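You operate a simulated robot arm through the tools that you are given. There is no shell and no other tool. Be economical: measure what you need, move in short steps, check, and stop when the job is done.

You are at the controls of a simulated robot arm. One attempt, no reset.

TASK
Put the cotton pads in the pad jar and the buds in the bud jar.
Fine: Both lids go back on.

It is judged by the outcome, as a careful person would: the job done as asked, and still so three seconds after it is handed in. It fails if anything else is knocked over, pushed out of place, dropped, spilled or broken. Lids that push on must go on centred and level and be pressed home; caps that screw on are set level and turned clockwise until they are tight.

THE ROBOT
A 7-joint arm with a two-finger parallel gripper, fixed in place. Base frame: the origin is at the foot of the arm, x ahead of it, y to its left, z up; the work surface is at about z = 0. Units: m, rad, N and s.
With the tool pointing down near the work surface it reaches from about 0.24 to 0.62 m from the base axis. Its first joint turns from -1.152 to 1.152 rad. Payload 2.6 kg.
Tool frame: the origin (TCP) lies between the finger pads and is the grasp point; the fingertips stand 0.03 m ahead of it; z points along the fingers, y is the line along which they close. The gripper opens to 0.094 m. The fingers are 0.028 m wide and 0.01 m thick; the gripper's body (0.05 by 0.096 m) begins 0.055 m behind the TCP.
Orientation is that of the tool frame in the base frame, as [roll, pitch, yaw] about the fixed x, y, z axes, in that order (R = Rz(yaw) Ry(pitch) Rx(roll)). With the fingers straight down and closing along the base's y, the tool's x points along the base's -x, its y along +y and its z along -z.

THE INTERFACE
- The arm moves only by the tool move_arm. Its argument "plan" is a list of rows, each an object (a shift or turn left out is 0, a gripper value left out holds the last) with "travel": the shift along the tool's x, y, z in units of 30 mm (1.0 is 30 mm), a list of three; "dr": the turn, a rotation vector about the tool's x, y, z in units of 8 degrees (1.0 is 8 degrees), a list of three. In form: [{"travel": [x, y, z], "dr": [ax, ay, az]}, ...]. A call has 1 to 20 rows; each row shifts and turns the commanded pose from where the row before left it, along the tool's axes as they then stand. "grip" is the gripper command, from -1 (shut) to 1 (fully open), values between in proportion, set as the call begins (left out, the last holds). A call with a number of a shift or a turn outside -1 to 1 is refused whole. Each row takes 0.2 s and may step no farther than 0.05 m and 0.15 rad from the row before; otherwise, or with a gripper value out of range, the whole call is refused. A pose out of reach is approached as far as the arm can. The call stops where the force on the tool passes 70 N (or 10 N more than at its start, if that is more) or the arm is blocked; 0.2 s more then pass. The fingers move at their own pace (about 0.072 m/s each) and stop on an object; they squeeze with about 42 N. The grip force told is the motor's: it shows also when the fingers shut on nothing. Time passes only in rows, and 0.2 s behind the last, so rows that do not move let the fingers close. It gives the time, the measured TCP pose, the force on the tool (base axes), the opening and the grip force at its end, in the units of the frame above (readings bear some noise), with the torque about the TCP (base axes, N m) and any sound that the robot's microphone picked up.
- Cameras (640 x 400 px; columns grow to the right, rows downward): "scene" is fixed at [-0.0236, 0.4206, 0.5538]; the picture's right is [-0.98, 0.19, 0.00], its down [0.14, 0.71, -0.69] and it looks along [-0.13, -0.68, -0.72] (base axes); focal length 240 px, centre (320, 200). "wrist" rides on the gripper at [0.076, 0.014, -0.103] in the tool frame; the picture's right is [-0.18, 0.98, 0.00], its down [-0.75, -0.14, -0.64] and it looks along [-0.63, -0.12, 0.77] (tool axes); focal length 243 px, centre (320, 200). There is no depth. A picture from a camera that has moved, and an enlarged one, comes with that camera's place and axes in the base frame and with its lens. The place of the scene camera against the robot may be out by one fixed shift of up to 0.018 m in any direction.
- capture(camera): a new picture of that camera. The clock stands still meanwhile.
- enlarge(camera, box): a new picture of the part [left, top, right, bottom] of that camera's present view, enlarged. The clock stands still meanwhile.
- sign_off(): hands the job in; it is judged then, once.

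Work in short steps. Places have to be worked out from the pictures, the camera data and where the tool is seen: move nearer, look again, correct. Check each grasp and each placing, and mend what went wrong. You have 120 turns and 64 pictures in all, those below and enlarged ones among them. Open the gripper and draw the arm clear of the work before you hand the job in, unless the task says otherwise; then end with one line.

The tools are called after "Call:" as name(argument=value, ...) on one line, values as JSON. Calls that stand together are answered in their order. move_arm: Moves the arm, as the interface text tells. Its arguments: {"type":"object","properties":{"plan":{"type":"array","items":{"type":"object","properties":{"travel":{"type":"array","items":{"type":"number"}},"dr":{"type":"array","items":{"type":"number"}}}}},"grip":{"type":"number"}},"required":["plan"]} The other tools are called the same way: capture (camera) takes a picture; enlarge (camera, box) takes an enlarged picture of a part of a camera's view; sign_off () hands the job in.

At the start:

```text
t: 0.0
ee_pos: [0.3463, -0.1011, 0.2913]
orientation: [3.14, 0.0, -3.141]
ft_force: [-0.8, -0.5, -0.9]
torque: [-0.03, 0.02, -0.03]
width: 0.0941
finger_force: 0.0
```

scene: 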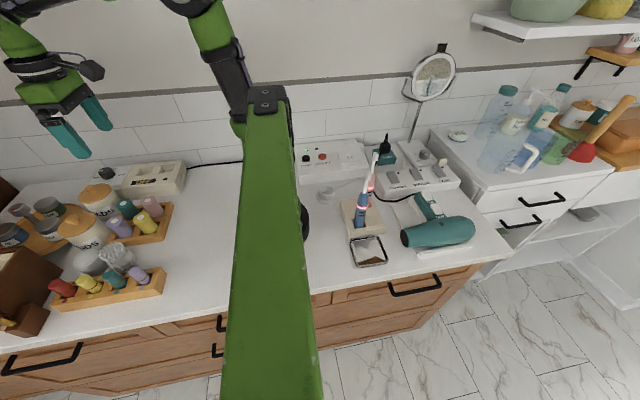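
wrist: 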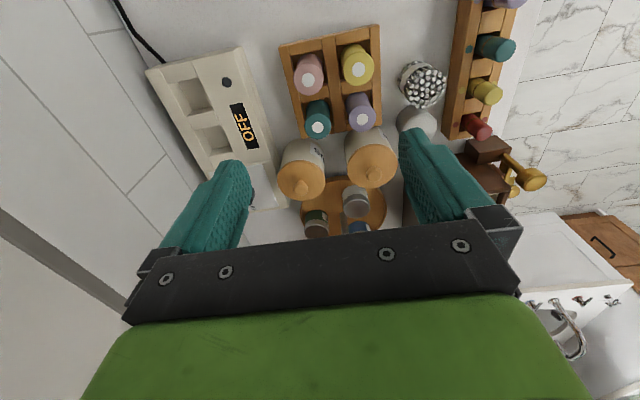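

The jars with lids appear at the left of the scene, with a bundle of buds near them. I'll enlarge both views to identify the items.

Call:
enlarge(camera="scene", box=[0, 150, 200, 340])

Call:
enlarge(camera="wrist", box=[220, 0, 560, 240])

```text
2.11 times, centred on (100, 245) of scene
camera zoom: at [-0.0236, 0.4206, 0.5538], right [-0.98, 0.19, 0.0], down [0.14, 0.71, -0.69], along [-0.13, -0.68, -0.72], focal length 504 px, centre (783, 105)
```

zoom: 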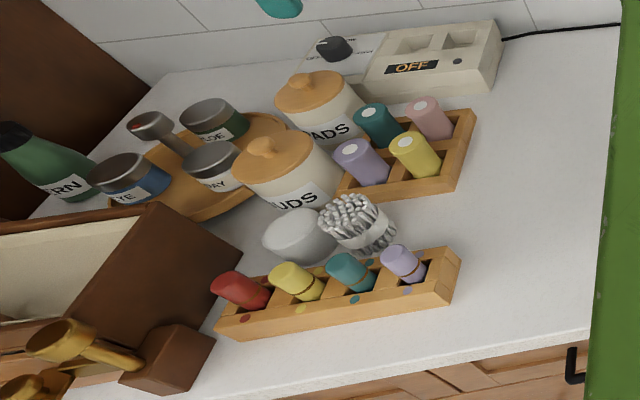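

```text
1.67 times, centred on (390, 120) of wrist
camera zoom: at [0.2699, -0.085, 0.3929], right [0.18, 0.98, 0.0], down [0.75, -0.14, 0.64], along [0.63, -0.12, -0.77], focal length 404 px, centre (203, 333)
```

zoom: 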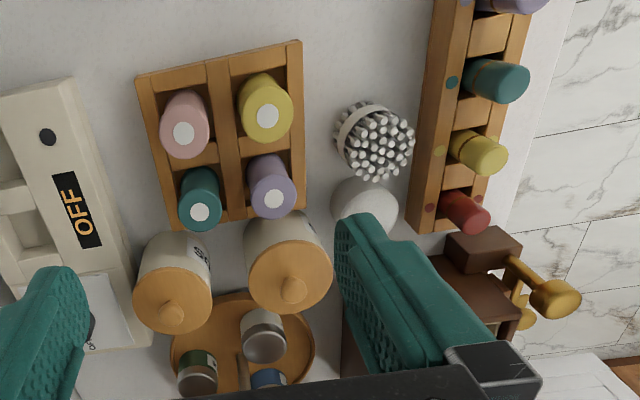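

Pads jar is at about (0.47,-0.15), buds jar (0.465,-0.05), bud bundle near (0.375,0.025), white pads thing near (0.445,0.03). I move to see the loose items closer.

Call:
move_arm(plan=[{"travel": [0.5, 1, 0]}, {"travel": [0.5, 1, 0]}, {"travel": [0, 0.7, 0]}, {}])

Call:
capture(camera="wrist")

```text
t: 1.0
ee_pos: [0.3156, -0.0182, 0.2901]
orientation: [-3.141, 0.0, 3.141]
ft_force: [0.1, 0.1, -0.2]
torque: [0.04, 0.02, -0.05]
width: 0.0941
finger_force: 0.0
```

```text
59 pictures are left
camera wrist: at [0.2397, -0.003, 0.3928], right [0.18, 0.98, 0.0], down [0.75, -0.14, 0.64], along [0.63, -0.12, -0.77], focal length 243 px, centre (320, 200)
```

wrist: 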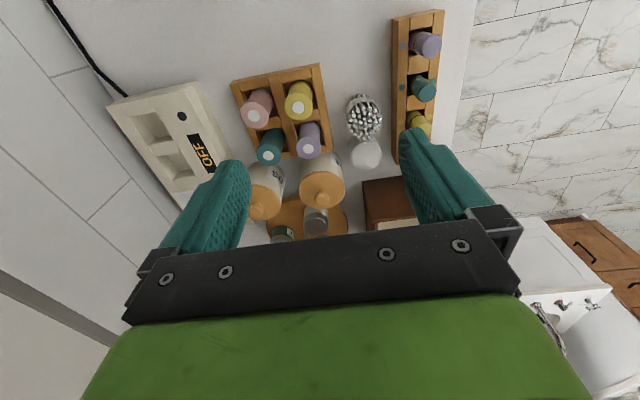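

Call:
enlarge(camera="wrist", box=[300, 70, 440, 190])

Call:
enlarge(camera="scene", box=[60, 170, 180, 300])

```text
3.33 times, centred on (370, 130) of wrist
camera zoom: at [0.2397, -0.003, 0.3928], right [0.18, 0.98, 0.0], down [0.75, -0.14, 0.64], along [0.63, -0.12, -0.77], focal length 809 px, centre (153, 433)
```

zoom: 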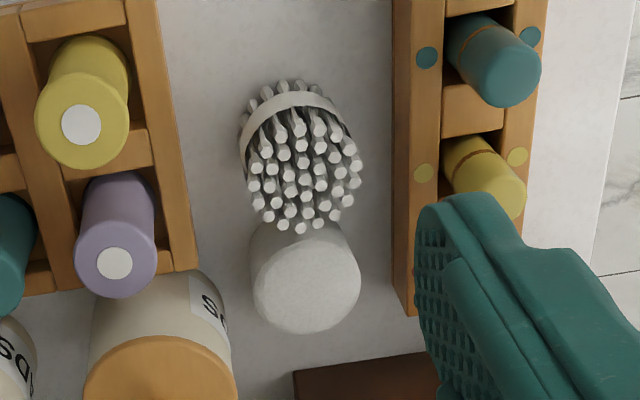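

```text
3.08 times, centred on (120, 235) of scene
camera zoom: at [-0.0236, 0.4206, 0.5538], right [-0.98, 0.19, 0.0], down [0.14, 0.71, -0.69], along [-0.13, -0.68, -0.72], focal length 737 px, centre (935, 92)
```

zoom: 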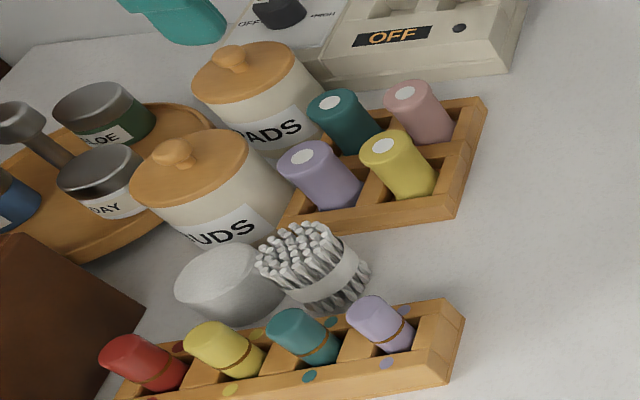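

The pads are a short standing white stack, about 53 mm wide. The buds are a banded standing bundle. I go over the BUDS lid knob, estimated at (0.48,-0.045, z≈0.09), gripper half open, to check from nearer.

Call:
move_arm(plan=[{"travel": [-0.9, -0.15, 0.6]}, {"travel": [-0.9, -0.15, 0.6]}, {"travel": [-0.9, -0.15, 0.6]}, {"travel": [-0.9, -0.15, 0.6]}, {"travel": [-0.9, -0.15, 0.6]}, {"travel": [-0.9, -0.15, 0.6]}, {}], grip=0.0)

Call:
capture(camera="wrist")

Call:
capture(camera="scene")

```text
t: 2.6
ee_pos: [0.4779, -0.0469, 0.1832]
orientation: [3.141, 0.001, 3.141]
ft_force: [-0.1, -0.6, 0.7]
torque: [0.02, -0.03, -0.01]
width: 0.0472
finger_force: 0.0
```

```text
56 pictures are left
camera wrist: at [0.4023, -0.0309, 0.2849], right [0.18, 0.98, 0.0], down [0.75, -0.14, 0.64], along [0.63, -0.12, -0.77], focal length 243 px, centre (320, 200)
```

wrist: 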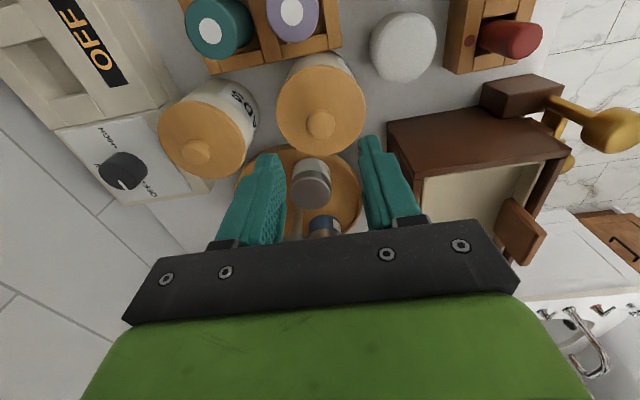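

```text
55 pictures are left
```

scene: 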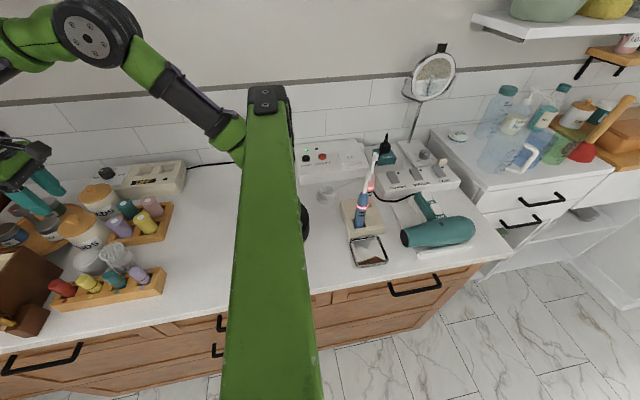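

Triangulating gives the BUDS knob at (0.480,-0.045, top z≈0.095), and the PADS knob at (0.486,-0.157). I enlarge to judge knob height.

Call:
enlarge(camera="wrist", box=[230, 40, 410, 170])

Call:
enlarge(camera="scene", box=[0, 140, 130, 280])

```text
3.08 times, centred on (320, 105) of wrist
camera zoom: at [0.4023, -0.0309, 0.2849], right [0.18, 0.98, 0.0], down [0.75, -0.14, 0.64], along [0.63, -0.12, -0.77], focal length 746 px, centre (320, 492)
```

zoom: 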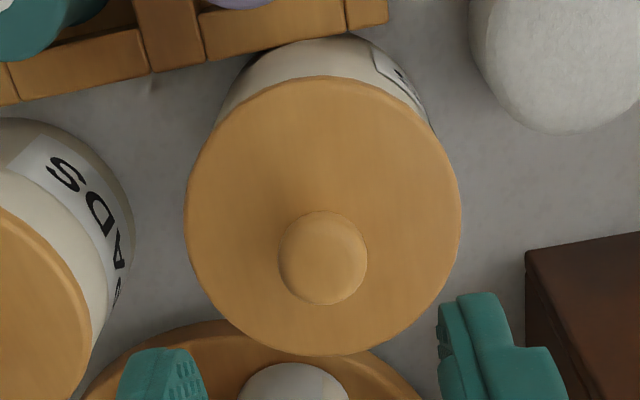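

```text
2.86 times, centred on (65, 210) of scene
camera zoom: at [-0.0236, 0.4206, 0.5538], right [-0.98, 0.19, 0.0], down [0.14, 0.71, -0.69], along [-0.13, -0.68, -0.72], focal length 685 px, centre (1049, 171)
```

zoom: 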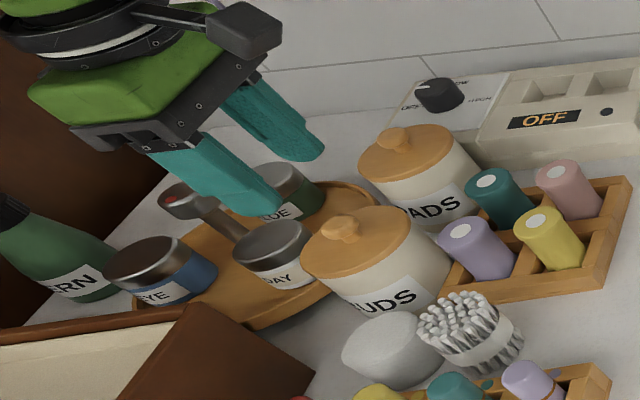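

Knob is ~24 mm wide, centred near z≈0.09, with the lid top at z≈0.074. I descend to TCP z≈0.108 and grip the knob.

Call:
move_arm(plan=[{"travel": [-0.1, 0.06, 0.8]}, {"travel": [0, 0, 0.8]}, {"travel": [0, 0, 0.6]}, {"travel": [0, 0, 0.3]}, {}])

Call:
capture(camera="wrist")

```text
t: 3.8
ee_pos: [0.4834, -0.0453, 0.1131]
orientation: [-3.142, 0.013, 3.139]
ft_force: [-18.3, 2.1, 62.4]
torque: [0.05, 1.17, -0.05]
width: 0.0469
finger_force: 0.0
```

```text
52 pictures are left
camera wrist: at [0.4054, -0.0287, 0.2155], right [0.19, 0.98, 0.0], down [0.74, -0.14, 0.65], along [0.64, -0.12, -0.76], focal length 243 px, centre (320, 200)
```

wrist: 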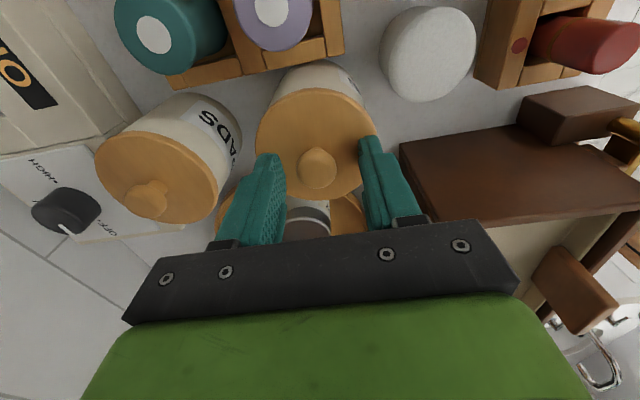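

The fingertips touched the lid's top, so that surface is at z≈0.083. I back off a little to unload.

Call:
move_arm(plan=[{"travel": [0, 0, -0.15]}, {}])

```text
t: 4.4
ee_pos: [0.4835, -0.044, 0.1152]
orientation: [3.141, 0.01, -3.14]
ft_force: [6.2, 1.9, 27.6]
torque: [0.17, -0.02, -0.22]
width: 0.0473
finger_force: 0.0
```

Call:
move_arm(plan=[{"travel": [0, 0, -0.1]}, {}])

Call:
enlarge(camera="wrist", box=[220, 50, 420, 240])

```text
t: 5.0
ee_pos: [0.4807, -0.0455, 0.1158]
orientation: [-3.14, 0.0, -3.141]
ft_force: [6.0, 0.8, 10.5]
torque: [0.06, -0.23, 0.04]
width: 0.0473
finger_force: 0.0
```

```text
2.11 times, centred on (320, 145) of wrist
camera zoom: at [0.4047, -0.0293, 0.2171], right [0.18, 0.98, 0.0], down [0.75, -0.14, 0.64], along [0.63, -0.12, -0.77], focal length 511 px, centre (320, 316)
```

zoom: 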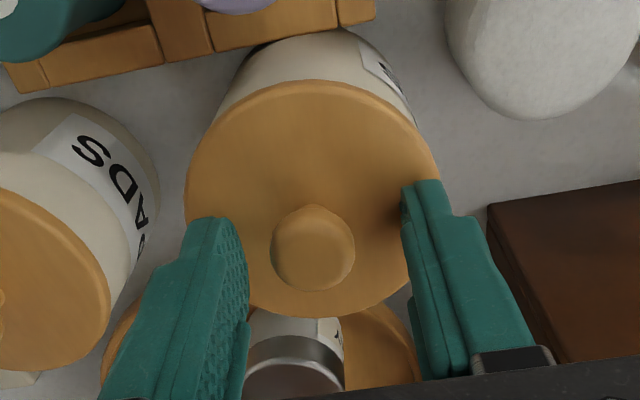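

Contact nearly released; fingers straddle the knob. I rise a hair more and close on the knob.

Call:
move_arm(plan=[{"travel": [0.08, 0, -0.06]}, {}, {}, {}], grip=-1)

```text
t: 6.0
ee_pos: [0.4788, -0.0455, 0.1156]
orientation: [3.141, -0.002, -3.14]
ft_force: [0.4, -0.9, 1.1]
torque: [0.0, 0.0, -0.01]
width: 0.0206
finger_force: 42.2
heard: snap
```

Gripped at 20.6 mm; a "snap" was heard, so I look before and after a small lift.

Call:
enlarge(camera="wrist", box=[220, 50, 420, 240])

Call:
move_arm(plan=[{"travel": [0, 0, -0.2]}, {}])

Call:
enlarge(camera="wrist", box=[220, 50, 420, 240])

```text
2.11 times, centred on (320, 145) of wrist
camera zoom: at [0.4023, -0.0291, 0.2188], right [0.18, 0.98, 0.0], down [0.75, -0.14, 0.64], along [0.63, -0.12, -0.77], focal length 511 px, centre (320, 316)
```

zoom: 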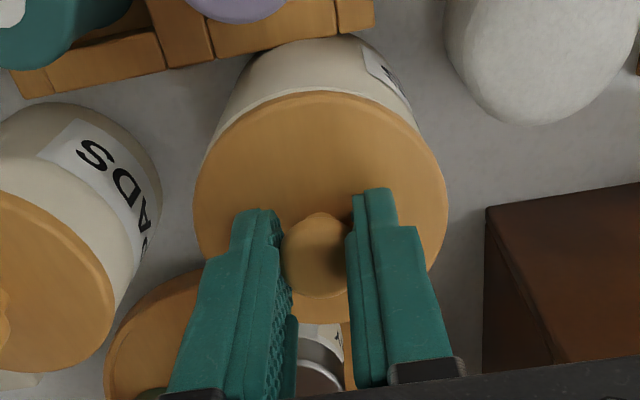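

```text
t: 6.6
ee_pos: [0.4793, -0.046, 0.1229]
orientation: [-3.14, 0.0, 3.141]
ft_force: [0.1, -1.1, -0.5]
torque: [0.02, 0.0, -0.02]
width: 0.0205
finger_force: 41.8
```

```text
2.11 times, centred on (320, 145) of wrist
camera zoom: at [0.4024, -0.0293, 0.2255], right [0.18, 0.98, 0.0], down [0.75, -0.14, 0.64], along [0.63, -0.12, -0.77], focal length 511 px, centre (320, 316)
```

zoom: 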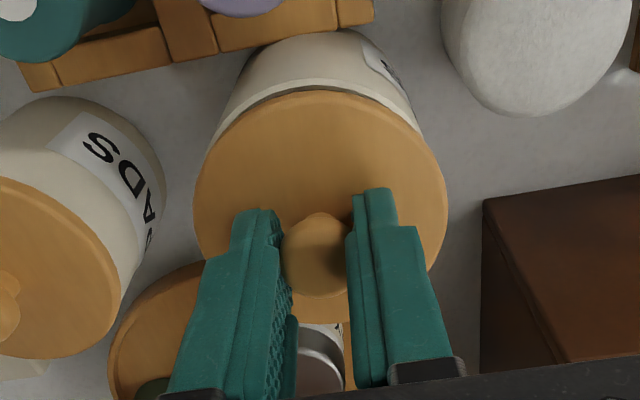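

The lid is off its jar and held level. I lift it high and carry it to the free counter near (0.27, 0.03).

Call:
move_arm(plan=[{"travel": [0, 0, -1]}, {"travel": [0, 0, -1]}, {"travel": [0, 0, -1]}, {"travel": [1, 0.36, 0]}, {"travel": [1, 0.36, 0]}, {"travel": [1, 0.36, 0]}, {"travel": [1, 0.36, 0]}, {"travel": [1, 0.36, 0]}, {"travel": [1, 0.36, 0]}, {"travel": [0.97, 0.36, 0]}, {}])

Call:
capture(camera="scene")

Call:
capture(camera="wrist")

```text
t: 9.0
ee_pos: [0.2693, 0.0296, 0.2139]
orientation: [3.14, -0.001, 3.141]
ft_force: [-0.4, -0.5, -0.1]
torque: [-0.01, 0.04, 0.02]
width: 0.0209
finger_force: 41.8
```

```text
48 pictures are left
```

scene: 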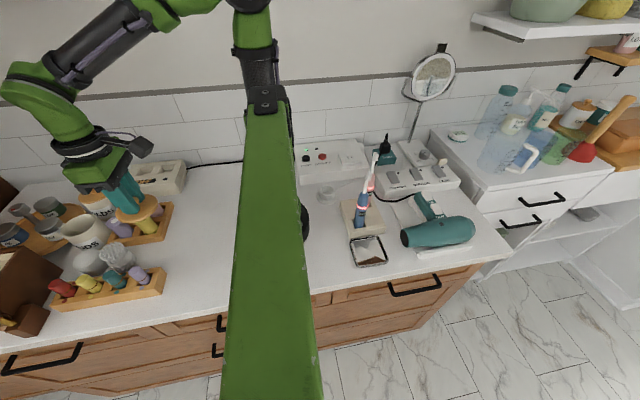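

```text
47 pictures are left
camera wrist: at [0.1931, 0.0457, 0.3161], right [0.18, 0.98, 0.0], down [0.75, -0.14, 0.64], along [0.63, -0.12, -0.77], focal length 243 px, centre (320, 200)
```

wrist: 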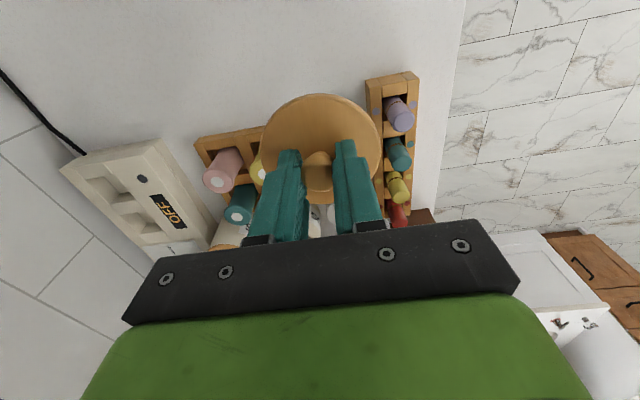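

Area below is clear. I lower the lid to the counter.

Call:
move_arm(plan=[{"travel": [0, 0, 1]}, {"travel": [0, 0, 1]}, {"travel": [0, 0, 1]}, {"travel": [0, 0, 1]}, {"travel": [0, 0, 0.5]}, {}])

Call:
capture(camera="scene")

```text
t: 10.4
ee_pos: [0.27, 0.0308, 0.0773]
orientation: [3.141, 0.001, 3.141]
ft_force: [-0.1, 0.0, -0.4]
torque: [0.01, -0.03, -0.02]
width: 0.0204
finger_force: 42.1
```

```text
46 pictures are left
```

scene: 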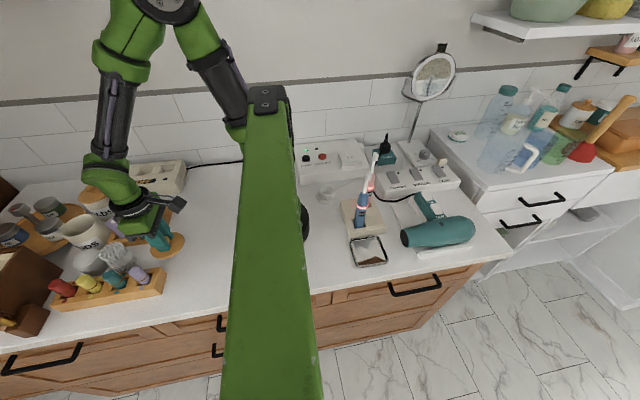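

Call:
move_arm(plan=[{"travel": [0, 0, 0.25]}, {"travel": [0, 0, 0.25]}, {"travel": [0, 0, 0.15]}, {"travel": [0, 0, 0.1]}, {}])

```text
t: 11.6
ee_pos: [0.2688, 0.0317, 0.0555]
orientation: [-3.141, -0.001, 3.141]
ft_force: [0.0, 0.2, -0.9]
torque: [0.0, 0.0, -0.01]
width: 0.0202
finger_force: 42.2
```

No contact yet at z=0.0555; I continue in small steps.

Call:
move_arm(plan=[{"travel": [0, 0, 0.1]}, {"travel": [0, 0, 0.07]}, {}])

Call:
enlarge(camera="scene", box=[80, 180, 220, 290])

```text
t: 12.4
ee_pos: [0.2698, 0.0307, 0.0506]
orientation: [3.141, -0.001, 3.141]
ft_force: [0.1, -0.3, 0.2]
torque: [0.01, 0.02, 0.0]
width: 0.0206
finger_force: 42.1
```

```text
3.64 times, centred on (150, 235) of scene
camera zoom: at [-0.0236, 0.4206, 0.5538], right [-0.98, 0.19, 0.0], down [0.14, 0.71, -0.69], along [-0.13, -0.68, -0.72], focal length 871 px, centre (938, 73)
```

zoom: 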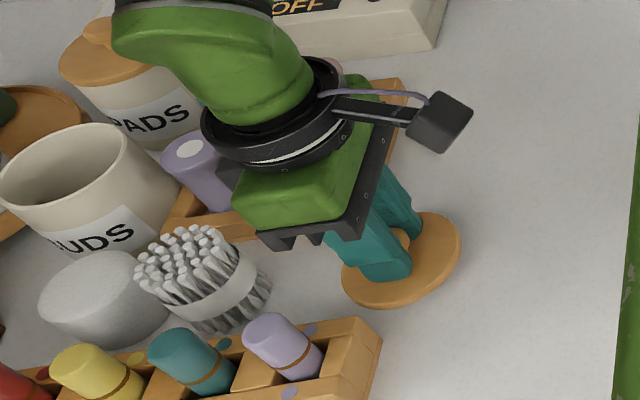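

Call:
move_arm(plan=[{"travel": [0, 0, 0.1]}, {"travel": [0, 0, 0.1]}, {"travel": [0, 0, 0.07]}, {}])

```text
t: 13.4
ee_pos: [0.2694, 0.0309, 0.0424]
orientation: [-3.141, 0.001, 3.139]
ft_force: [0.0, 0.0, 3.2]
torque: [-0.01, 0.07, 0.0]
width: 0.0206
finger_force: 42.2
```

Contact felt (3 N) at z≈0.042: the lid is on the counter. I open to about 50 mm and rise.

Call:
move_arm(plan=[{}, {}, {"travel": [0, 0, -0.3]}, {"travel": [0, 0, -1]}, {"travel": [0, 0, -1]}, {"travel": [0, 0, -1]}, {"travel": [0, 0, -1]}, {"travel": [0, 0, -0.8]}, {}], grip=0.0)

Call:
capture(camera="wrist")

```text
t: 15.4
ee_pos: [0.27, 0.0301, 0.1954]
orientation: [-3.141, -0.002, 3.141]
ft_force: [0.1, 0.6, -0.7]
torque: [0.02, 0.03, 0.0]
width: 0.0469
finger_force: 0.1
```

```text
44 pictures are left
camera wrist: at [0.1933, 0.0464, 0.2977], right [0.18, 0.98, 0.0], down [0.75, -0.14, 0.64], along [0.63, -0.12, -0.77], focal length 243 px, centre (320, 200)
```

wrist: 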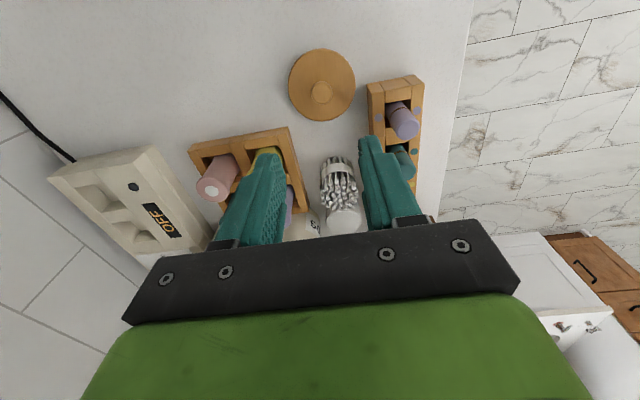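

Lid rests flat at (0.27, 0.03). Now I go above the PADS knob.

Call:
move_arm(plan=[{"travel": [-0.89, -0.775, 0]}, {"travel": [-0.89, -0.775, 0]}, {"travel": [-0.89, -0.775, 0]}, {"travel": [-0.89, -0.775, 0]}, {"travel": [-0.89, -0.775, 0]}, {"travel": [-0.89, -0.775, 0]}, {"travel": [-0.89, -0.775, 0.2]}, {"travel": [-0.89, -0.775, 0.4]}, {}])

Call:
capture(camera="wrist")

```text
t: 17.4
ee_pos: [0.4843, -0.154, 0.1764]
orientation: [3.141, 0.0, 3.14]
ft_force: [-0.8, 0.4, 0.0]
torque: [-0.01, 0.0, 0.02]
width: 0.047
finger_force: 0.1
```

```text
43 pictures are left
camera wrist: at [0.4074, -0.1398, 0.2794], right [0.18, 0.98, 0.0], down [0.75, -0.14, 0.64], along [0.63, -0.12, -0.77], focal length 243 px, centre (320, 200)
```

wrist: 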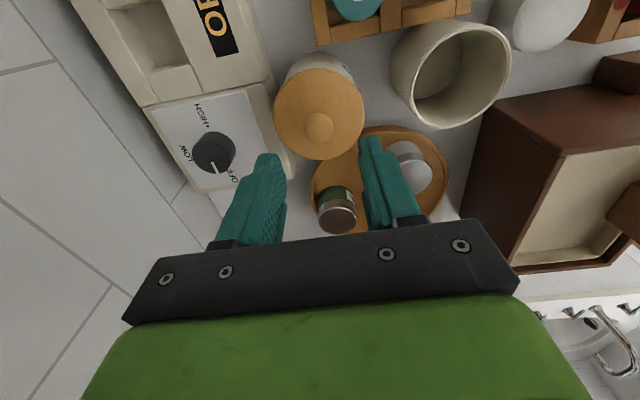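

PADS knob at (0.4835,-0.155). I descend to z≈0.118, just above the lid surface, then close.

Call:
move_arm(plan=[{"travel": [0.02, -0.05, 0.8]}, {"travel": [0, 0, 0.6]}, {"travel": [0, 0, 0.4]}, {"travel": [0, 0, 0.13]}, {}])

Call:
enlarge(camera="wrist", box=[220, 50, 420, 240])

```text
t: 18.6
ee_pos: [0.4831, -0.1574, 0.1197]
orientation: [-3.141, 0.0, 3.14]
ft_force: [0.8, 0.4, -0.7]
torque: [-0.01, 0.02, 0.0]
width: 0.0471
finger_force: 0.0
```

```text
2.11 times, centred on (320, 145) of wrist
camera zoom: at [0.4062, -0.1411, 0.2216], right [0.19, 0.98, 0.0], down [0.75, -0.14, 0.64], along [0.63, -0.12, -0.77], focal length 511 px, centre (320, 316)
```

zoom: 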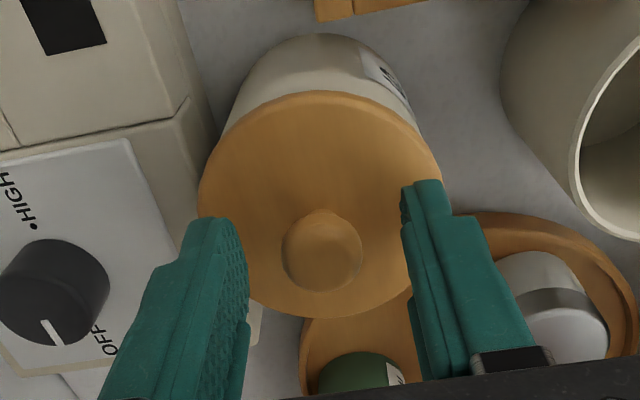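

Aligned; I lower 2.5 mm and close on the knob.

Call:
move_arm(plan=[{"travel": [0, 0, 0.09]}, {}, {}])

Call:
move_arm(plan=[{}, {}, {}, {}], grip=-1)

Call:
move_arm(plan=[{"travel": [0, 0, -0.1]}, {"travel": [0, 0, -0.15]}, {}])

Call:
enlarge(camera="wrist", box=[220, 50, 420, 240])

```text
t: 19.4
ee_pos: [0.4817, -0.1566, 0.1158]
orientation: [-3.141, 0.0, 3.14]
ft_force: [0.5, -0.2, -0.3]
torque: [0.02, -0.02, -0.01]
width: 0.047
finger_force: 0.1
```

```text
t: 20.4
ee_pos: [0.4826, -0.1566, 0.1164]
orientation: [-3.14, 0.0, -3.14]
ft_force: [0.1, 0.1, 0.5]
torque: [-0.03, 0.04, -0.02]
width: 0.0209
finger_force: 42.2
heard: snap
```

```text
t: 21.2
ee_pos: [0.4824, -0.1559, 0.1243]
orientation: [3.141, 0.001, 3.14]
ft_force: [0.7, 0.1, -0.8]
torque: [-0.02, -0.01, 0.04]
width: 0.0204
finger_force: 41.9
```

```text
2.11 times, centred on (320, 145) of wrist
camera zoom: at [0.4062, -0.1409, 0.2265], right [0.18, 0.98, 0.0], down [0.75, -0.14, 0.64], along [0.63, -0.12, -0.77], focal length 511 px, centre (320, 316)
```

zoom: 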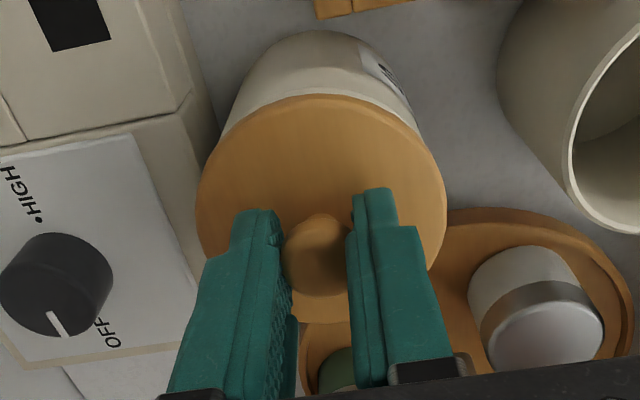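

Lid free. Carry it to (0.255,-0.075).

Call:
move_arm(plan=[{"travel": [0, 0, -1]}, {"travel": [0, 0, -1]}, {"travel": [0, 0, -1]}, {"travel": [0.946, 0.338, 0]}, {"travel": [0.946, 0.338, 0]}, {"travel": [0.946, 0.338, 0]}, {"travel": [0.946, 0.338, 0]}, {"travel": [0.946, 0.338, 0]}, {"travel": [0.946, 0.338, 0]}, {"travel": [0.946, 0.338, 0]}, {"travel": [0.946, 0.338, 0]}, {}, {"travel": [0, 0, 1]}, {"travel": [0, 0, 1]}, {"travel": [0, 0, 1]}, {"travel": [0, 0, 1]}, {}])

Call:
capture(camera="wrist")

```text
t: 24.8
ee_pos: [0.254, -0.0747, 0.0931]
orientation: [-3.141, 0.0, 3.141]
ft_force: [0.1, 0.5, 0.2]
torque: [-0.02, -0.01, 0.0]
width: 0.0204
finger_force: 41.6
```

```text
40 pictures are left
camera wrist: at [0.1785, -0.0598, 0.1953], right [0.19, 0.98, 0.0], down [0.75, -0.14, 0.64], along [0.63, -0.12, -0.77], focal length 243 px, centre (320, 200)
```

wrist: 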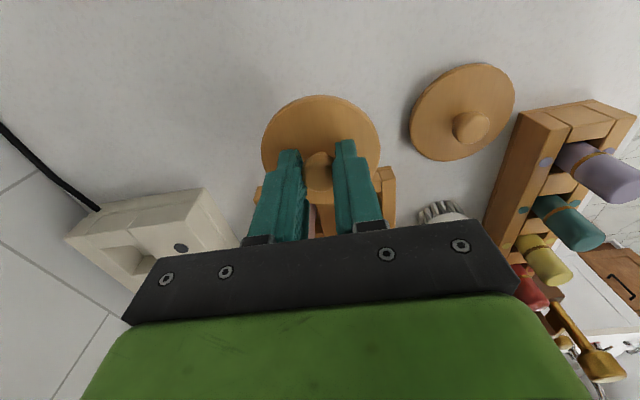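

The tray's near edge is at x≈0.29, too close; I shift the lid back 12 mm before lowering.

Call:
move_arm(plan=[{"travel": [0.4, 0, 0]}, {"travel": [0, 0, 0.6]}, {"travel": [0, 0, 0.6]}, {"travel": [0, 0, 0.3]}, {}])

Call:
capture(camera="wrist")

```text
t: 26.0
ee_pos: [0.2439, -0.0742, 0.0489]
orientation: [-3.14, 0.002, 3.14]
ft_force: [-0.1, 0.3, -0.4]
torque: [0.01, -0.03, 0.0]
width: 0.0205
finger_force: 42.0
```

```text
39 pictures are left
camera wrist: at [0.1672, -0.0596, 0.1508], right [0.19, 0.98, 0.0], down [0.75, -0.14, 0.64], along [0.63, -0.12, -0.77], focal length 243 px, centre (320, 200)
```

wrist: 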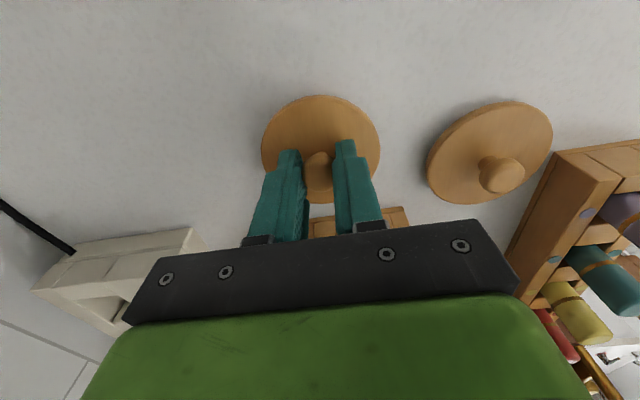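

Call:
move_arm(plan=[{"travel": [0, 0, 0.1]}, {"travel": [0, 0, 0.07]}, {"travel": [0, 0, 0.05]}, {}])

```text
t: 27.0
ee_pos: [0.2437, -0.0767, 0.043]
orientation: [3.141, 0.003, 3.14]
ft_force: [-13.1, 3.9, 45.8]
torque: [0.1, 0.63, -0.01]
width: 0.0205
finger_force: 41.9
```

Firm contact at z=0.043; I ease up slightly, release and rise.

Call:
move_arm(plan=[{"travel": [0, 0, -0.08]}, {}])

Call:
move_arm(plan=[{}, {}, {"travel": [0, 0, -0.3]}, {"travel": [0, 0, -1]}, {"travel": [0, 0, -1]}, {"travel": [0, 0, -1]}, {"travel": [0, 0, -1]}, {}], grip=0.0)

Call:
capture(camera="wrist")

```text
t: 27.6
ee_pos: [0.2427, -0.0748, 0.0446]
orientation: [-3.142, 0.001, -3.141]
ft_force: [-0.2, 0.3, -0.3]
torque: [0.03, 0.0, -0.01]
width: 0.0204
finger_force: 41.9
```

```text
t: 29.4
ee_pos: [0.2442, -0.0739, 0.1744]
orientation: [-3.141, 0.001, -3.142]
ft_force: [-0.4, 0.5, 0.0]
torque: [-0.01, 0.0, -0.01]
width: 0.0471
finger_force: 0.0
```

```text
38 pictures are left
camera wrist: at [0.1673, -0.0593, 0.2763], right [0.18, 0.98, 0.0], down [0.75, -0.14, 0.64], along [0.63, -0.12, -0.77], focal length 243 px, centre (320, 200)
```

wrist: 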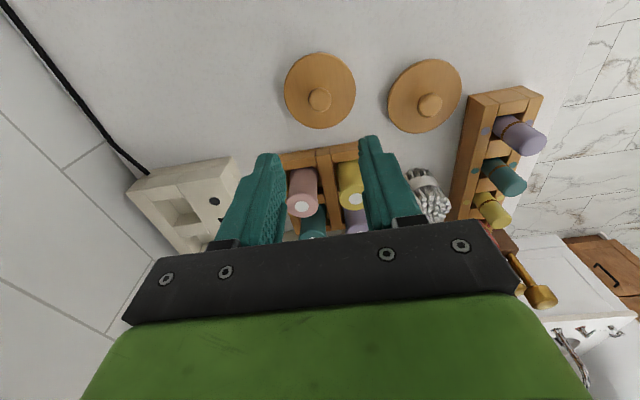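

Both lids rest flat. Now go above the bud bundle for a close look, opening to ~70 mm.

Call:
move_arm(plan=[{"travel": [-0.926, 0.714, 0]}, {"travel": [-0.926, 0.714, 0]}, {"travel": [-0.926, 0.714, 0]}, {"travel": [-0.926, 0.714, 0]}, {"travel": [-0.926, 0.714, 0]}, {}], grip=0.45)

Call:
capture(camera="wrist")

Call:
enlarge(camera="scene", box=[40, 180, 180, 300])

```text
t: 30.8
ee_pos: [0.384, 0.0317, 0.1733]
orientation: [-3.141, 0.002, 3.141]
ft_force: [-0.5, -0.4, -0.8]
torque: [0.02, -0.01, -0.03]
width: 0.0682
finger_force: 0.1
```

```text
37 pictures are left
camera wrist: at [0.3073, 0.048, 0.2761], right [0.18, 0.98, 0.0], down [0.75, -0.14, 0.64], along [0.63, -0.12, -0.77], focal length 243 px, centre (320, 200)
```

wrist: 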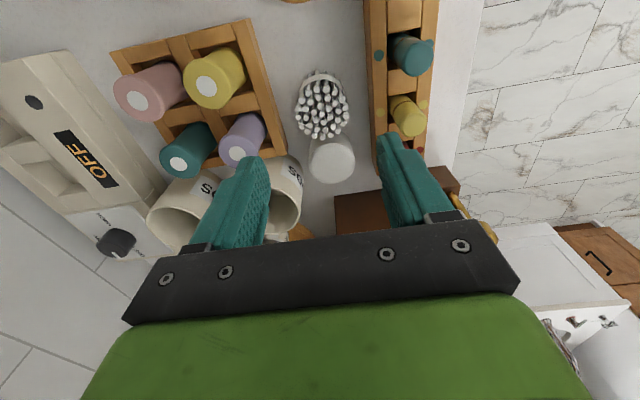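

```text
3.33 times, centred on (110, 240) of scene
camera zoom: at [-0.0236, 0.4206, 0.5538], right [-0.98, 0.19, 0.0], down [0.14, 0.71, -0.69], along [-0.13, -0.68, -0.72], focal length 799 px, centre (1020, 67)
```

zoom: 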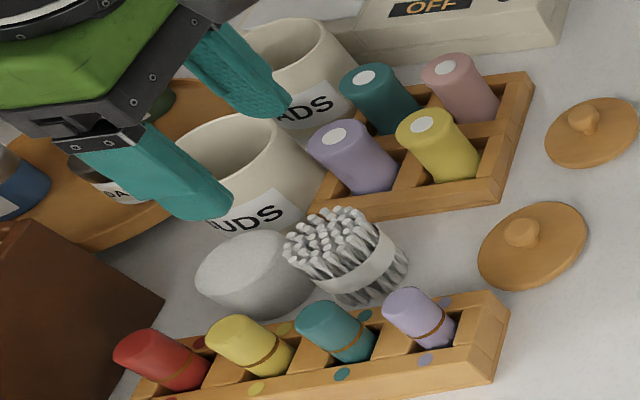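

Bundle centre about (0.384, 0.035), ~60 mm tall. I narrow to 60 mm and descend so the tips reach z≈0.037.

Call:
move_arm(plan=[{"travel": [0, 0.1, 0.6]}, {"travel": [0, 0, 0.9]}, {"travel": [0, 0, 0.9]}, {}], grip=0.3)

Call:
enlarge(camera="wrist", box=[180, 0, 460, 240])

Call:
enlarge(camera="scene", box=[40, 180, 180, 300])

```text
t: 31.8
ee_pos: [0.383, 0.0333, 0.1003]
orientation: [-3.142, -0.001, 3.14]
ft_force: [-0.3, 0.3, -0.2]
torque: [0.0, 0.0, -0.02]
width: 0.061
finger_force: 0.0
```

```text
1.67 times, centred on (320, 120) of wrist
camera zoom: at [0.307, 0.0498, 0.2036], right [0.19, 0.98, 0.0], down [0.75, -0.14, 0.64], along [0.63, -0.12, -0.77], focal length 404 px, centre (320, 333)
```

zoom: 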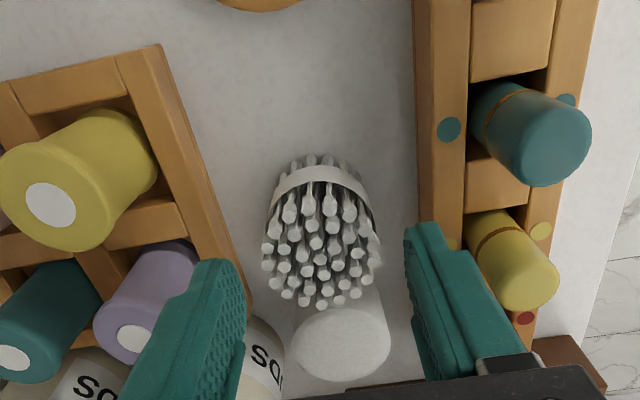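

```text
3.33 times, centred on (110, 240) of scene
camera zoom: at [-0.0236, 0.4206, 0.5538], right [-0.98, 0.19, 0.0], down [0.14, 0.71, -0.69], along [-0.13, -0.68, -0.72], focal length 799 px, centre (1020, 67)
```

zoom: 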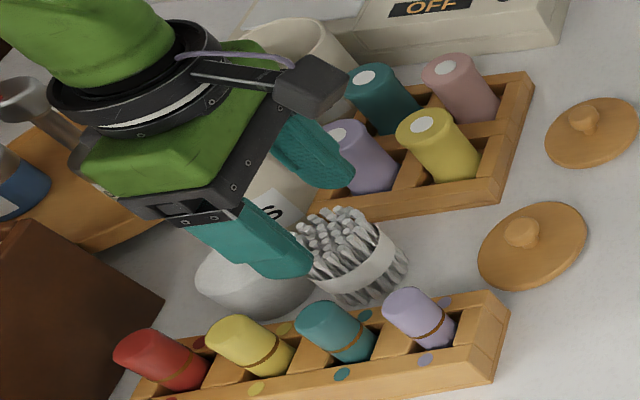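

Aligned. Descend to z≈0.065 and close.

Call:
move_arm(plan=[{"travel": [-0.03, 0.06, 0.6]}, {"travel": [0, 0, 0.5]}, {}])

Call:
move_arm(plan=[{}, {}, {}], grip=-1)

Call:
capture(camera="wrist")

```text
t: 32.6
ee_pos: [0.3838, 0.0357, 0.0679]
orientation: [3.141, 0.0, -3.14]
ft_force: [-0.1, -1.5, 0.5]
torque: [0.02, -0.02, 0.0]
width: 0.0611
finger_force: 0.1
```

```text
t: 33.4
ee_pos: [0.383, 0.037, 0.0687]
orientation: [3.141, 0.001, 3.141]
ft_force: [-0.5, 0.7, 0.3]
torque: [0.03, -0.01, -0.03]
width: 0.0474
finger_force: 42.0
```

```text
33 pictures are left
camera wrist: at [0.3074, 0.0519, 0.1708], right [0.18, 0.98, 0.0], down [0.75, -0.14, 0.64], along [0.63, -0.12, -0.77], focal length 243 px, centre (320, 200)
```

wrist: 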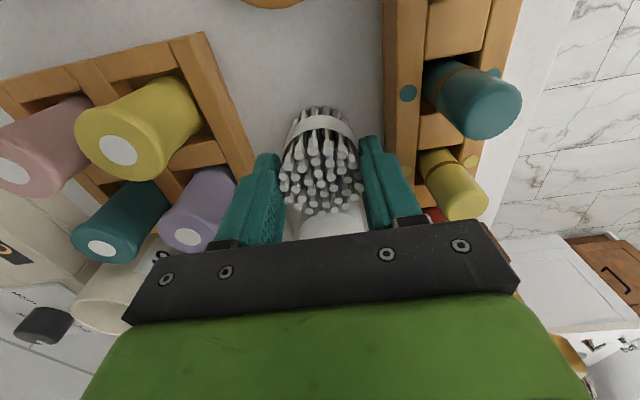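

Bundle gripped (47 mm). Lift and carry above the BUDS jar at (0.479,-0.0455).

Call:
move_arm(plan=[{"travel": [0, 0, -0.5]}, {"travel": [0, 0, -1]}, {"travel": [0, 0, -1]}, {"travel": [0, 0, -1]}, {"travel": [0, 0, -1]}, {"travel": [-0.8, -0.69, 0]}, {"travel": [-0.8, -0.69, 0]}, {"travel": [-0.8, -0.69, 0]}, {"travel": [-0.8, -0.69, 0]}, {}])

Call:
capture(camera="wrist")

Call:
enlarge(camera="scene", box=[20, 140, 160, 290])

```text
t: 35.6
ee_pos: [0.4785, -0.0464, 0.2023]
orientation: [3.141, 0.001, -3.141]
ft_force: [0.3, 0.4, 0.4]
torque: [-0.01, -0.01, 0.01]
width: 0.0476
finger_force: 41.6
```

```text
32 pictures are left
camera wrist: at [0.4027, -0.0312, 0.3052], right [0.18, 0.98, 0.0], down [0.75, -0.14, 0.64], along [0.63, -0.12, -0.77], focal length 243 px, centre (320, 200)
```

wrist: 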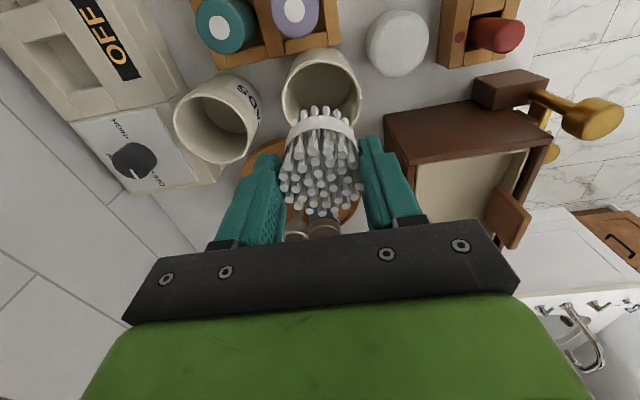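

```text
2.67 times, centred on (90, 215) of scene
camera zoom: at [-0.0236, 0.4206, 0.5538], right [-0.98, 0.19, 0.0], down [0.14, 0.71, -0.69], along [-0.13, -0.68, -0.72], focal length 639 px, centre (933, 160)
```

zoom: 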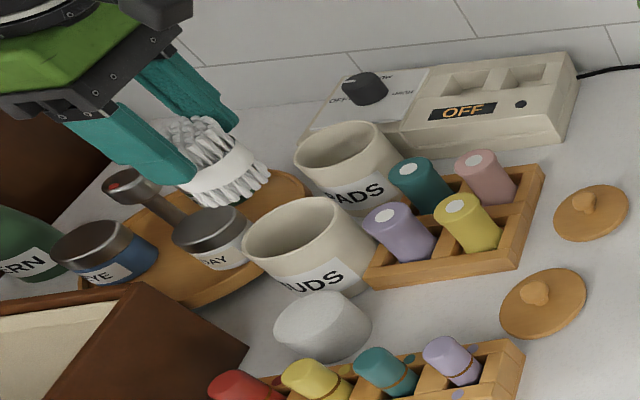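

Bundle is above the jar mouth. I descend till the bundle's lower end enters (rim z≈0.08, tips staying above it).

Call:
move_arm(plan=[{"travel": [-0.03, 0.06, 0.6]}, {"travel": [0, 0, 0.6]}, {"travel": [0, 0, 0.3]}, {}])

Call:
enlarge(camera="wrist", box=[220, 30, 420, 240])

Call:
enlarge(camera="scene", box=[20, 140, 160, 290])

```text
t: 36.6
ee_pos: [0.4805, -0.0455, 0.158]
orientation: [-3.141, 0.001, -3.141]
ft_force: [-0.5, -0.2, -0.5]
torque: [0.04, -0.02, 0.01]
width: 0.0477
finger_force: 41.5
```

```text
1.90 times, centred on (320, 135) of wrist
camera zoom: at [0.404, -0.0293, 0.2608], right [0.18, 0.98, 0.0], down [0.75, -0.14, 0.64], along [0.63, -0.12, -0.77], focal length 462 px, centre (320, 324)
```

zoom: 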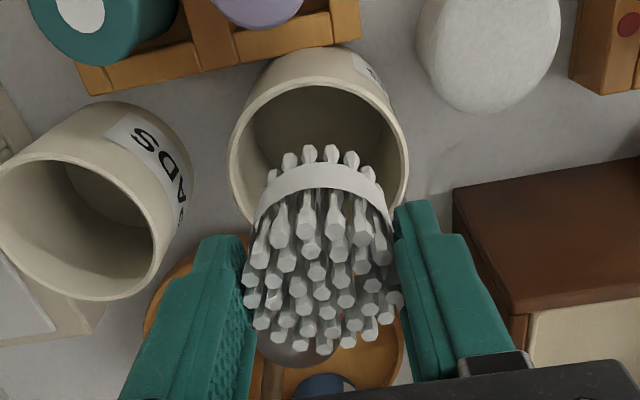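

```text
2.67 times, centred on (90, 215) of scene
camera zoom: at [-0.0236, 0.4206, 0.5538], right [-0.98, 0.19, 0.0], down [0.14, 0.71, -0.69], along [-0.13, -0.68, -0.72], focal length 639 px, centre (933, 160)
```

zoom: 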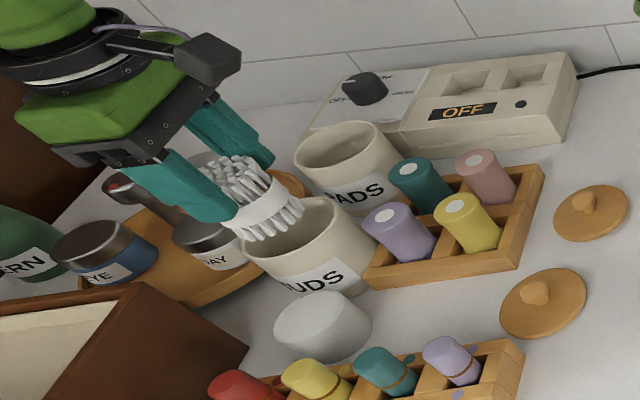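

Bundle and mouth are concentric within a couple of mm. Lower to tips just above the rim.

Call:
move_arm(plan=[{"travel": [0.04, 0, 0.4]}, {"travel": [0, 0, 0.4]}, {"travel": [0, 0, 0.4]}, {}])

Call:
enlarge(camera="wrist", box=[220, 30, 420, 240])

Call:
enlarge(camera="scene", box=[20, 140, 160, 290])

```text
t: 37.6
ee_pos: [0.4795, -0.0444, 0.1219]
orientation: [3.14, -0.002, 3.14]
ft_force: [-0.3, 0.8, 0.2]
torque: [0.0, -0.02, 0.03]
width: 0.0472
finger_force: 41.8
```

```text
1.90 times, centred on (320, 135) of wrist
camera zoom: at [0.4025, -0.0293, 0.2245], right [0.18, 0.98, 0.0], down [0.75, -0.14, 0.64], along [0.63, -0.12, -0.77], focal length 462 px, centre (320, 324)
```

zoom: 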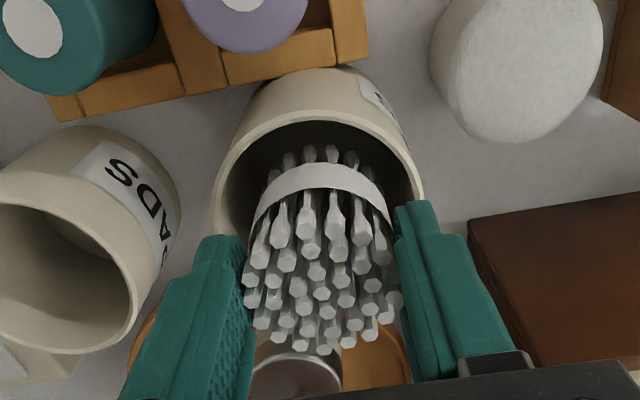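

```text
2.67 times, centred on (90, 215) of scene
camera zoom: at [-0.0236, 0.4206, 0.5538], right [-0.98, 0.19, 0.0], down [0.14, 0.71, -0.69], along [-0.13, -0.68, -0.72], focal length 639 px, centre (933, 160)
```

zoom: 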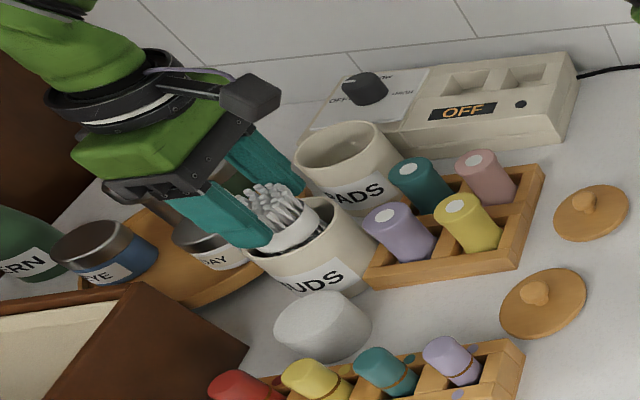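

The lower end is well inside the mouth. I lower 4 mm more, then release.

Call:
move_arm(plan=[{"travel": [0, 0, 0.13]}, {}])

Call:
move_arm(plan=[{}, {}, {"travel": [0, 0, -1]}, {"travel": [0, 0, -1]}, {"travel": [0, 0, -1]}, {}], grip=0.4)

Call:
capture(camera="wrist")

Call:
enlarge(camera="scene", box=[20, 140, 160, 290])

```text
t: 38.2
ee_pos: [0.48, -0.0442, 0.1188]
orientation: [3.141, -0.001, 3.141]
ft_force: [-0.2, 0.9, -0.4]
torque: [-0.04, -0.01, -0.02]
width: 0.0472
finger_force: 41.8
```

```text
t: 39.6
ee_pos: [0.4798, -0.0442, 0.2094]
orientation: [3.142, 0.0, -3.141]
ft_force: [0.1, 0.1, 0.5]
torque: [-0.01, 0.0, 0.05]
width: 0.0659
finger_force: 0.0
```

```text
26 pictures are left
camera wrist: at [0.4022, -0.0288, 0.3118], right [0.18, 0.98, 0.0], down [0.75, -0.14, 0.64], along [0.63, -0.12, -0.77], focal length 243 px, centre (320, 200)
```

wrist: 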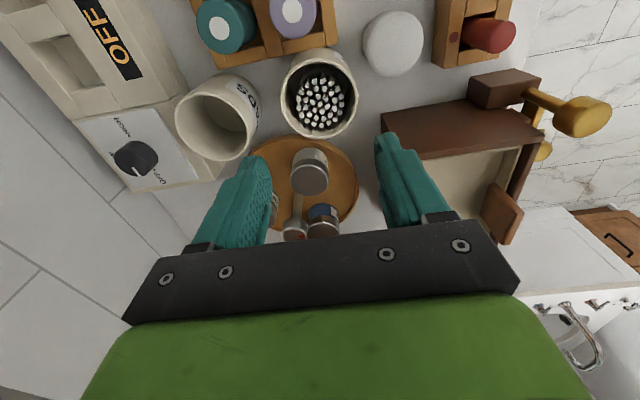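

```text
2.67 times, centred on (90, 215) of scene
camera zoom: at [-0.0236, 0.4206, 0.5538], right [-0.98, 0.19, 0.0], down [0.14, 0.71, -0.69], along [-0.13, -0.68, -0.72], focal length 639 px, centre (933, 160)
```

zoom: 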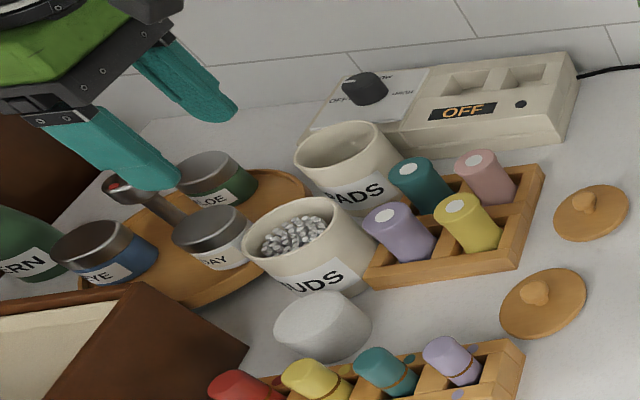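

Buds are fully inside their jar. Now the pads at about (0.446,0.032): I'll turn the tool −30° in yaw to clear the jar and box, and look from above.

Call:
move_arm(plan=[{"travel": [0.38, 0.85, 0]}, {"travel": [0.38, 0.85, 0]}, {"travel": [0.37, 0.83, 0]}, {"dr": [0, 0, 0.94]}, {"dr": [0, 0, 0.94]}, {"dr": [0, 0, 0.94]}, {"dr": [0, 0, 0.94]}, {"travel": [0, 0, 0.8]}, {"travel": [0, 0, 0.8]}, {}], grip=0.55)

Call:
capture(camera="wrist")

```text
t: 41.8
ee_pos: [0.4458, 0.0305, 0.1603]
orientation: [-3.14, 0.0, 2.615]
ft_force: [-0.4, 1.5, -0.5]
torque: [0.0, 0.03, 0.03]
width: 0.0727
finger_force: 0.1
```

```text
24 pictures are left
camera wrist: at [0.3864, 0.0833, 0.2629], right [0.65, 0.76, 0.0], down [0.58, -0.5, 0.64], along [0.49, -0.42, -0.77], focal length 243 px, centre (320, 200)
```

wrist: 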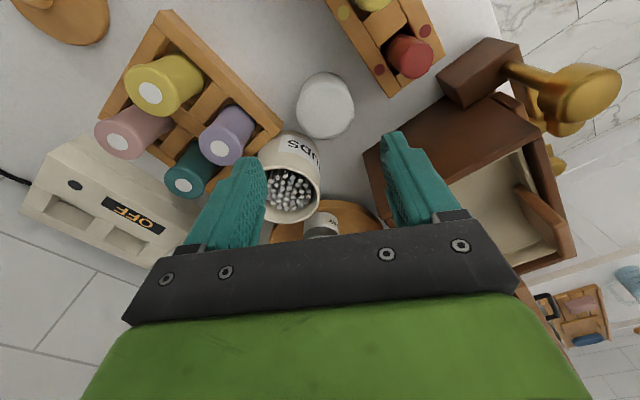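

Combining views, the pads stack's top is only z≈0.03 high, centre about (0.4505,0.036), ~53 mm wide. I narrow to 66 mm, correct, and go down partway.

Call:
move_arm(plan=[{"travel": [-0.04, 0.237, 0.8]}, {"travel": [0, 0, 0.8]}, {"travel": [0, 0, 0.7]}, {}], grip=0.4)

Call:
capture(camera="wrist")

Call:
enlarge(camera="scene", box=[30, 180, 170, 310])

```text
t: 42.8
ee_pos: [0.449, 0.0358, 0.0907]
orientation: [-3.141, -0.001, 2.616]
ft_force: [0.2, 0.8, 0.0]
torque: [0.0, -0.02, 0.0]
width: 0.0659
finger_force: 0.1
```

```text
23 pictures are left
camera wrist: at [0.3907, 0.0883, 0.194], right [0.65, 0.76, 0.0], down [0.58, -0.5, 0.64], along [0.49, -0.42, -0.77], focal length 243 px, centre (320, 200)
```

wrist: 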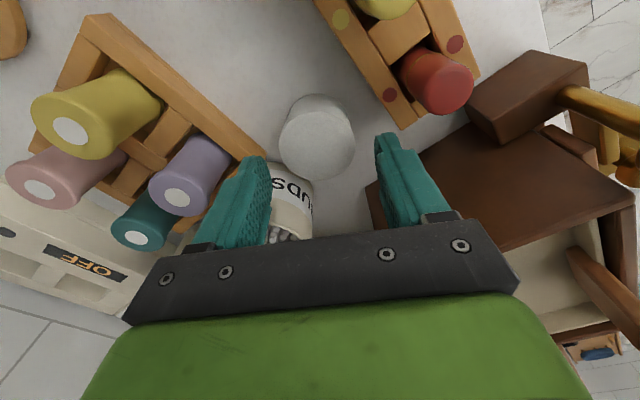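

```text
3.08 times, centred on (100, 245) of scene
camera zoom: at [-0.0236, 0.4206, 0.5538], right [-0.98, 0.19, 0.0], down [0.14, 0.71, -0.69], along [-0.13, -0.68, -0.72], focal length 737 px, centre (997, 62)
```

zoom: 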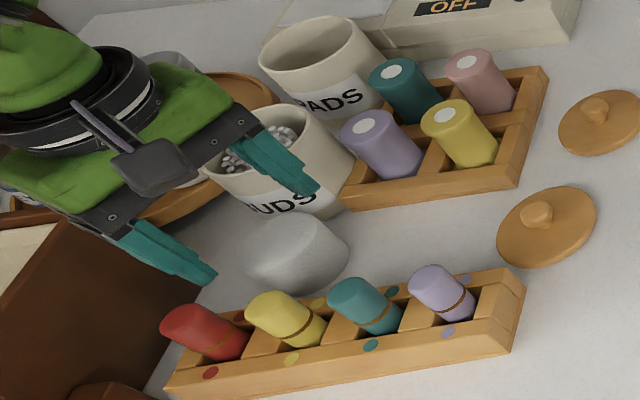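

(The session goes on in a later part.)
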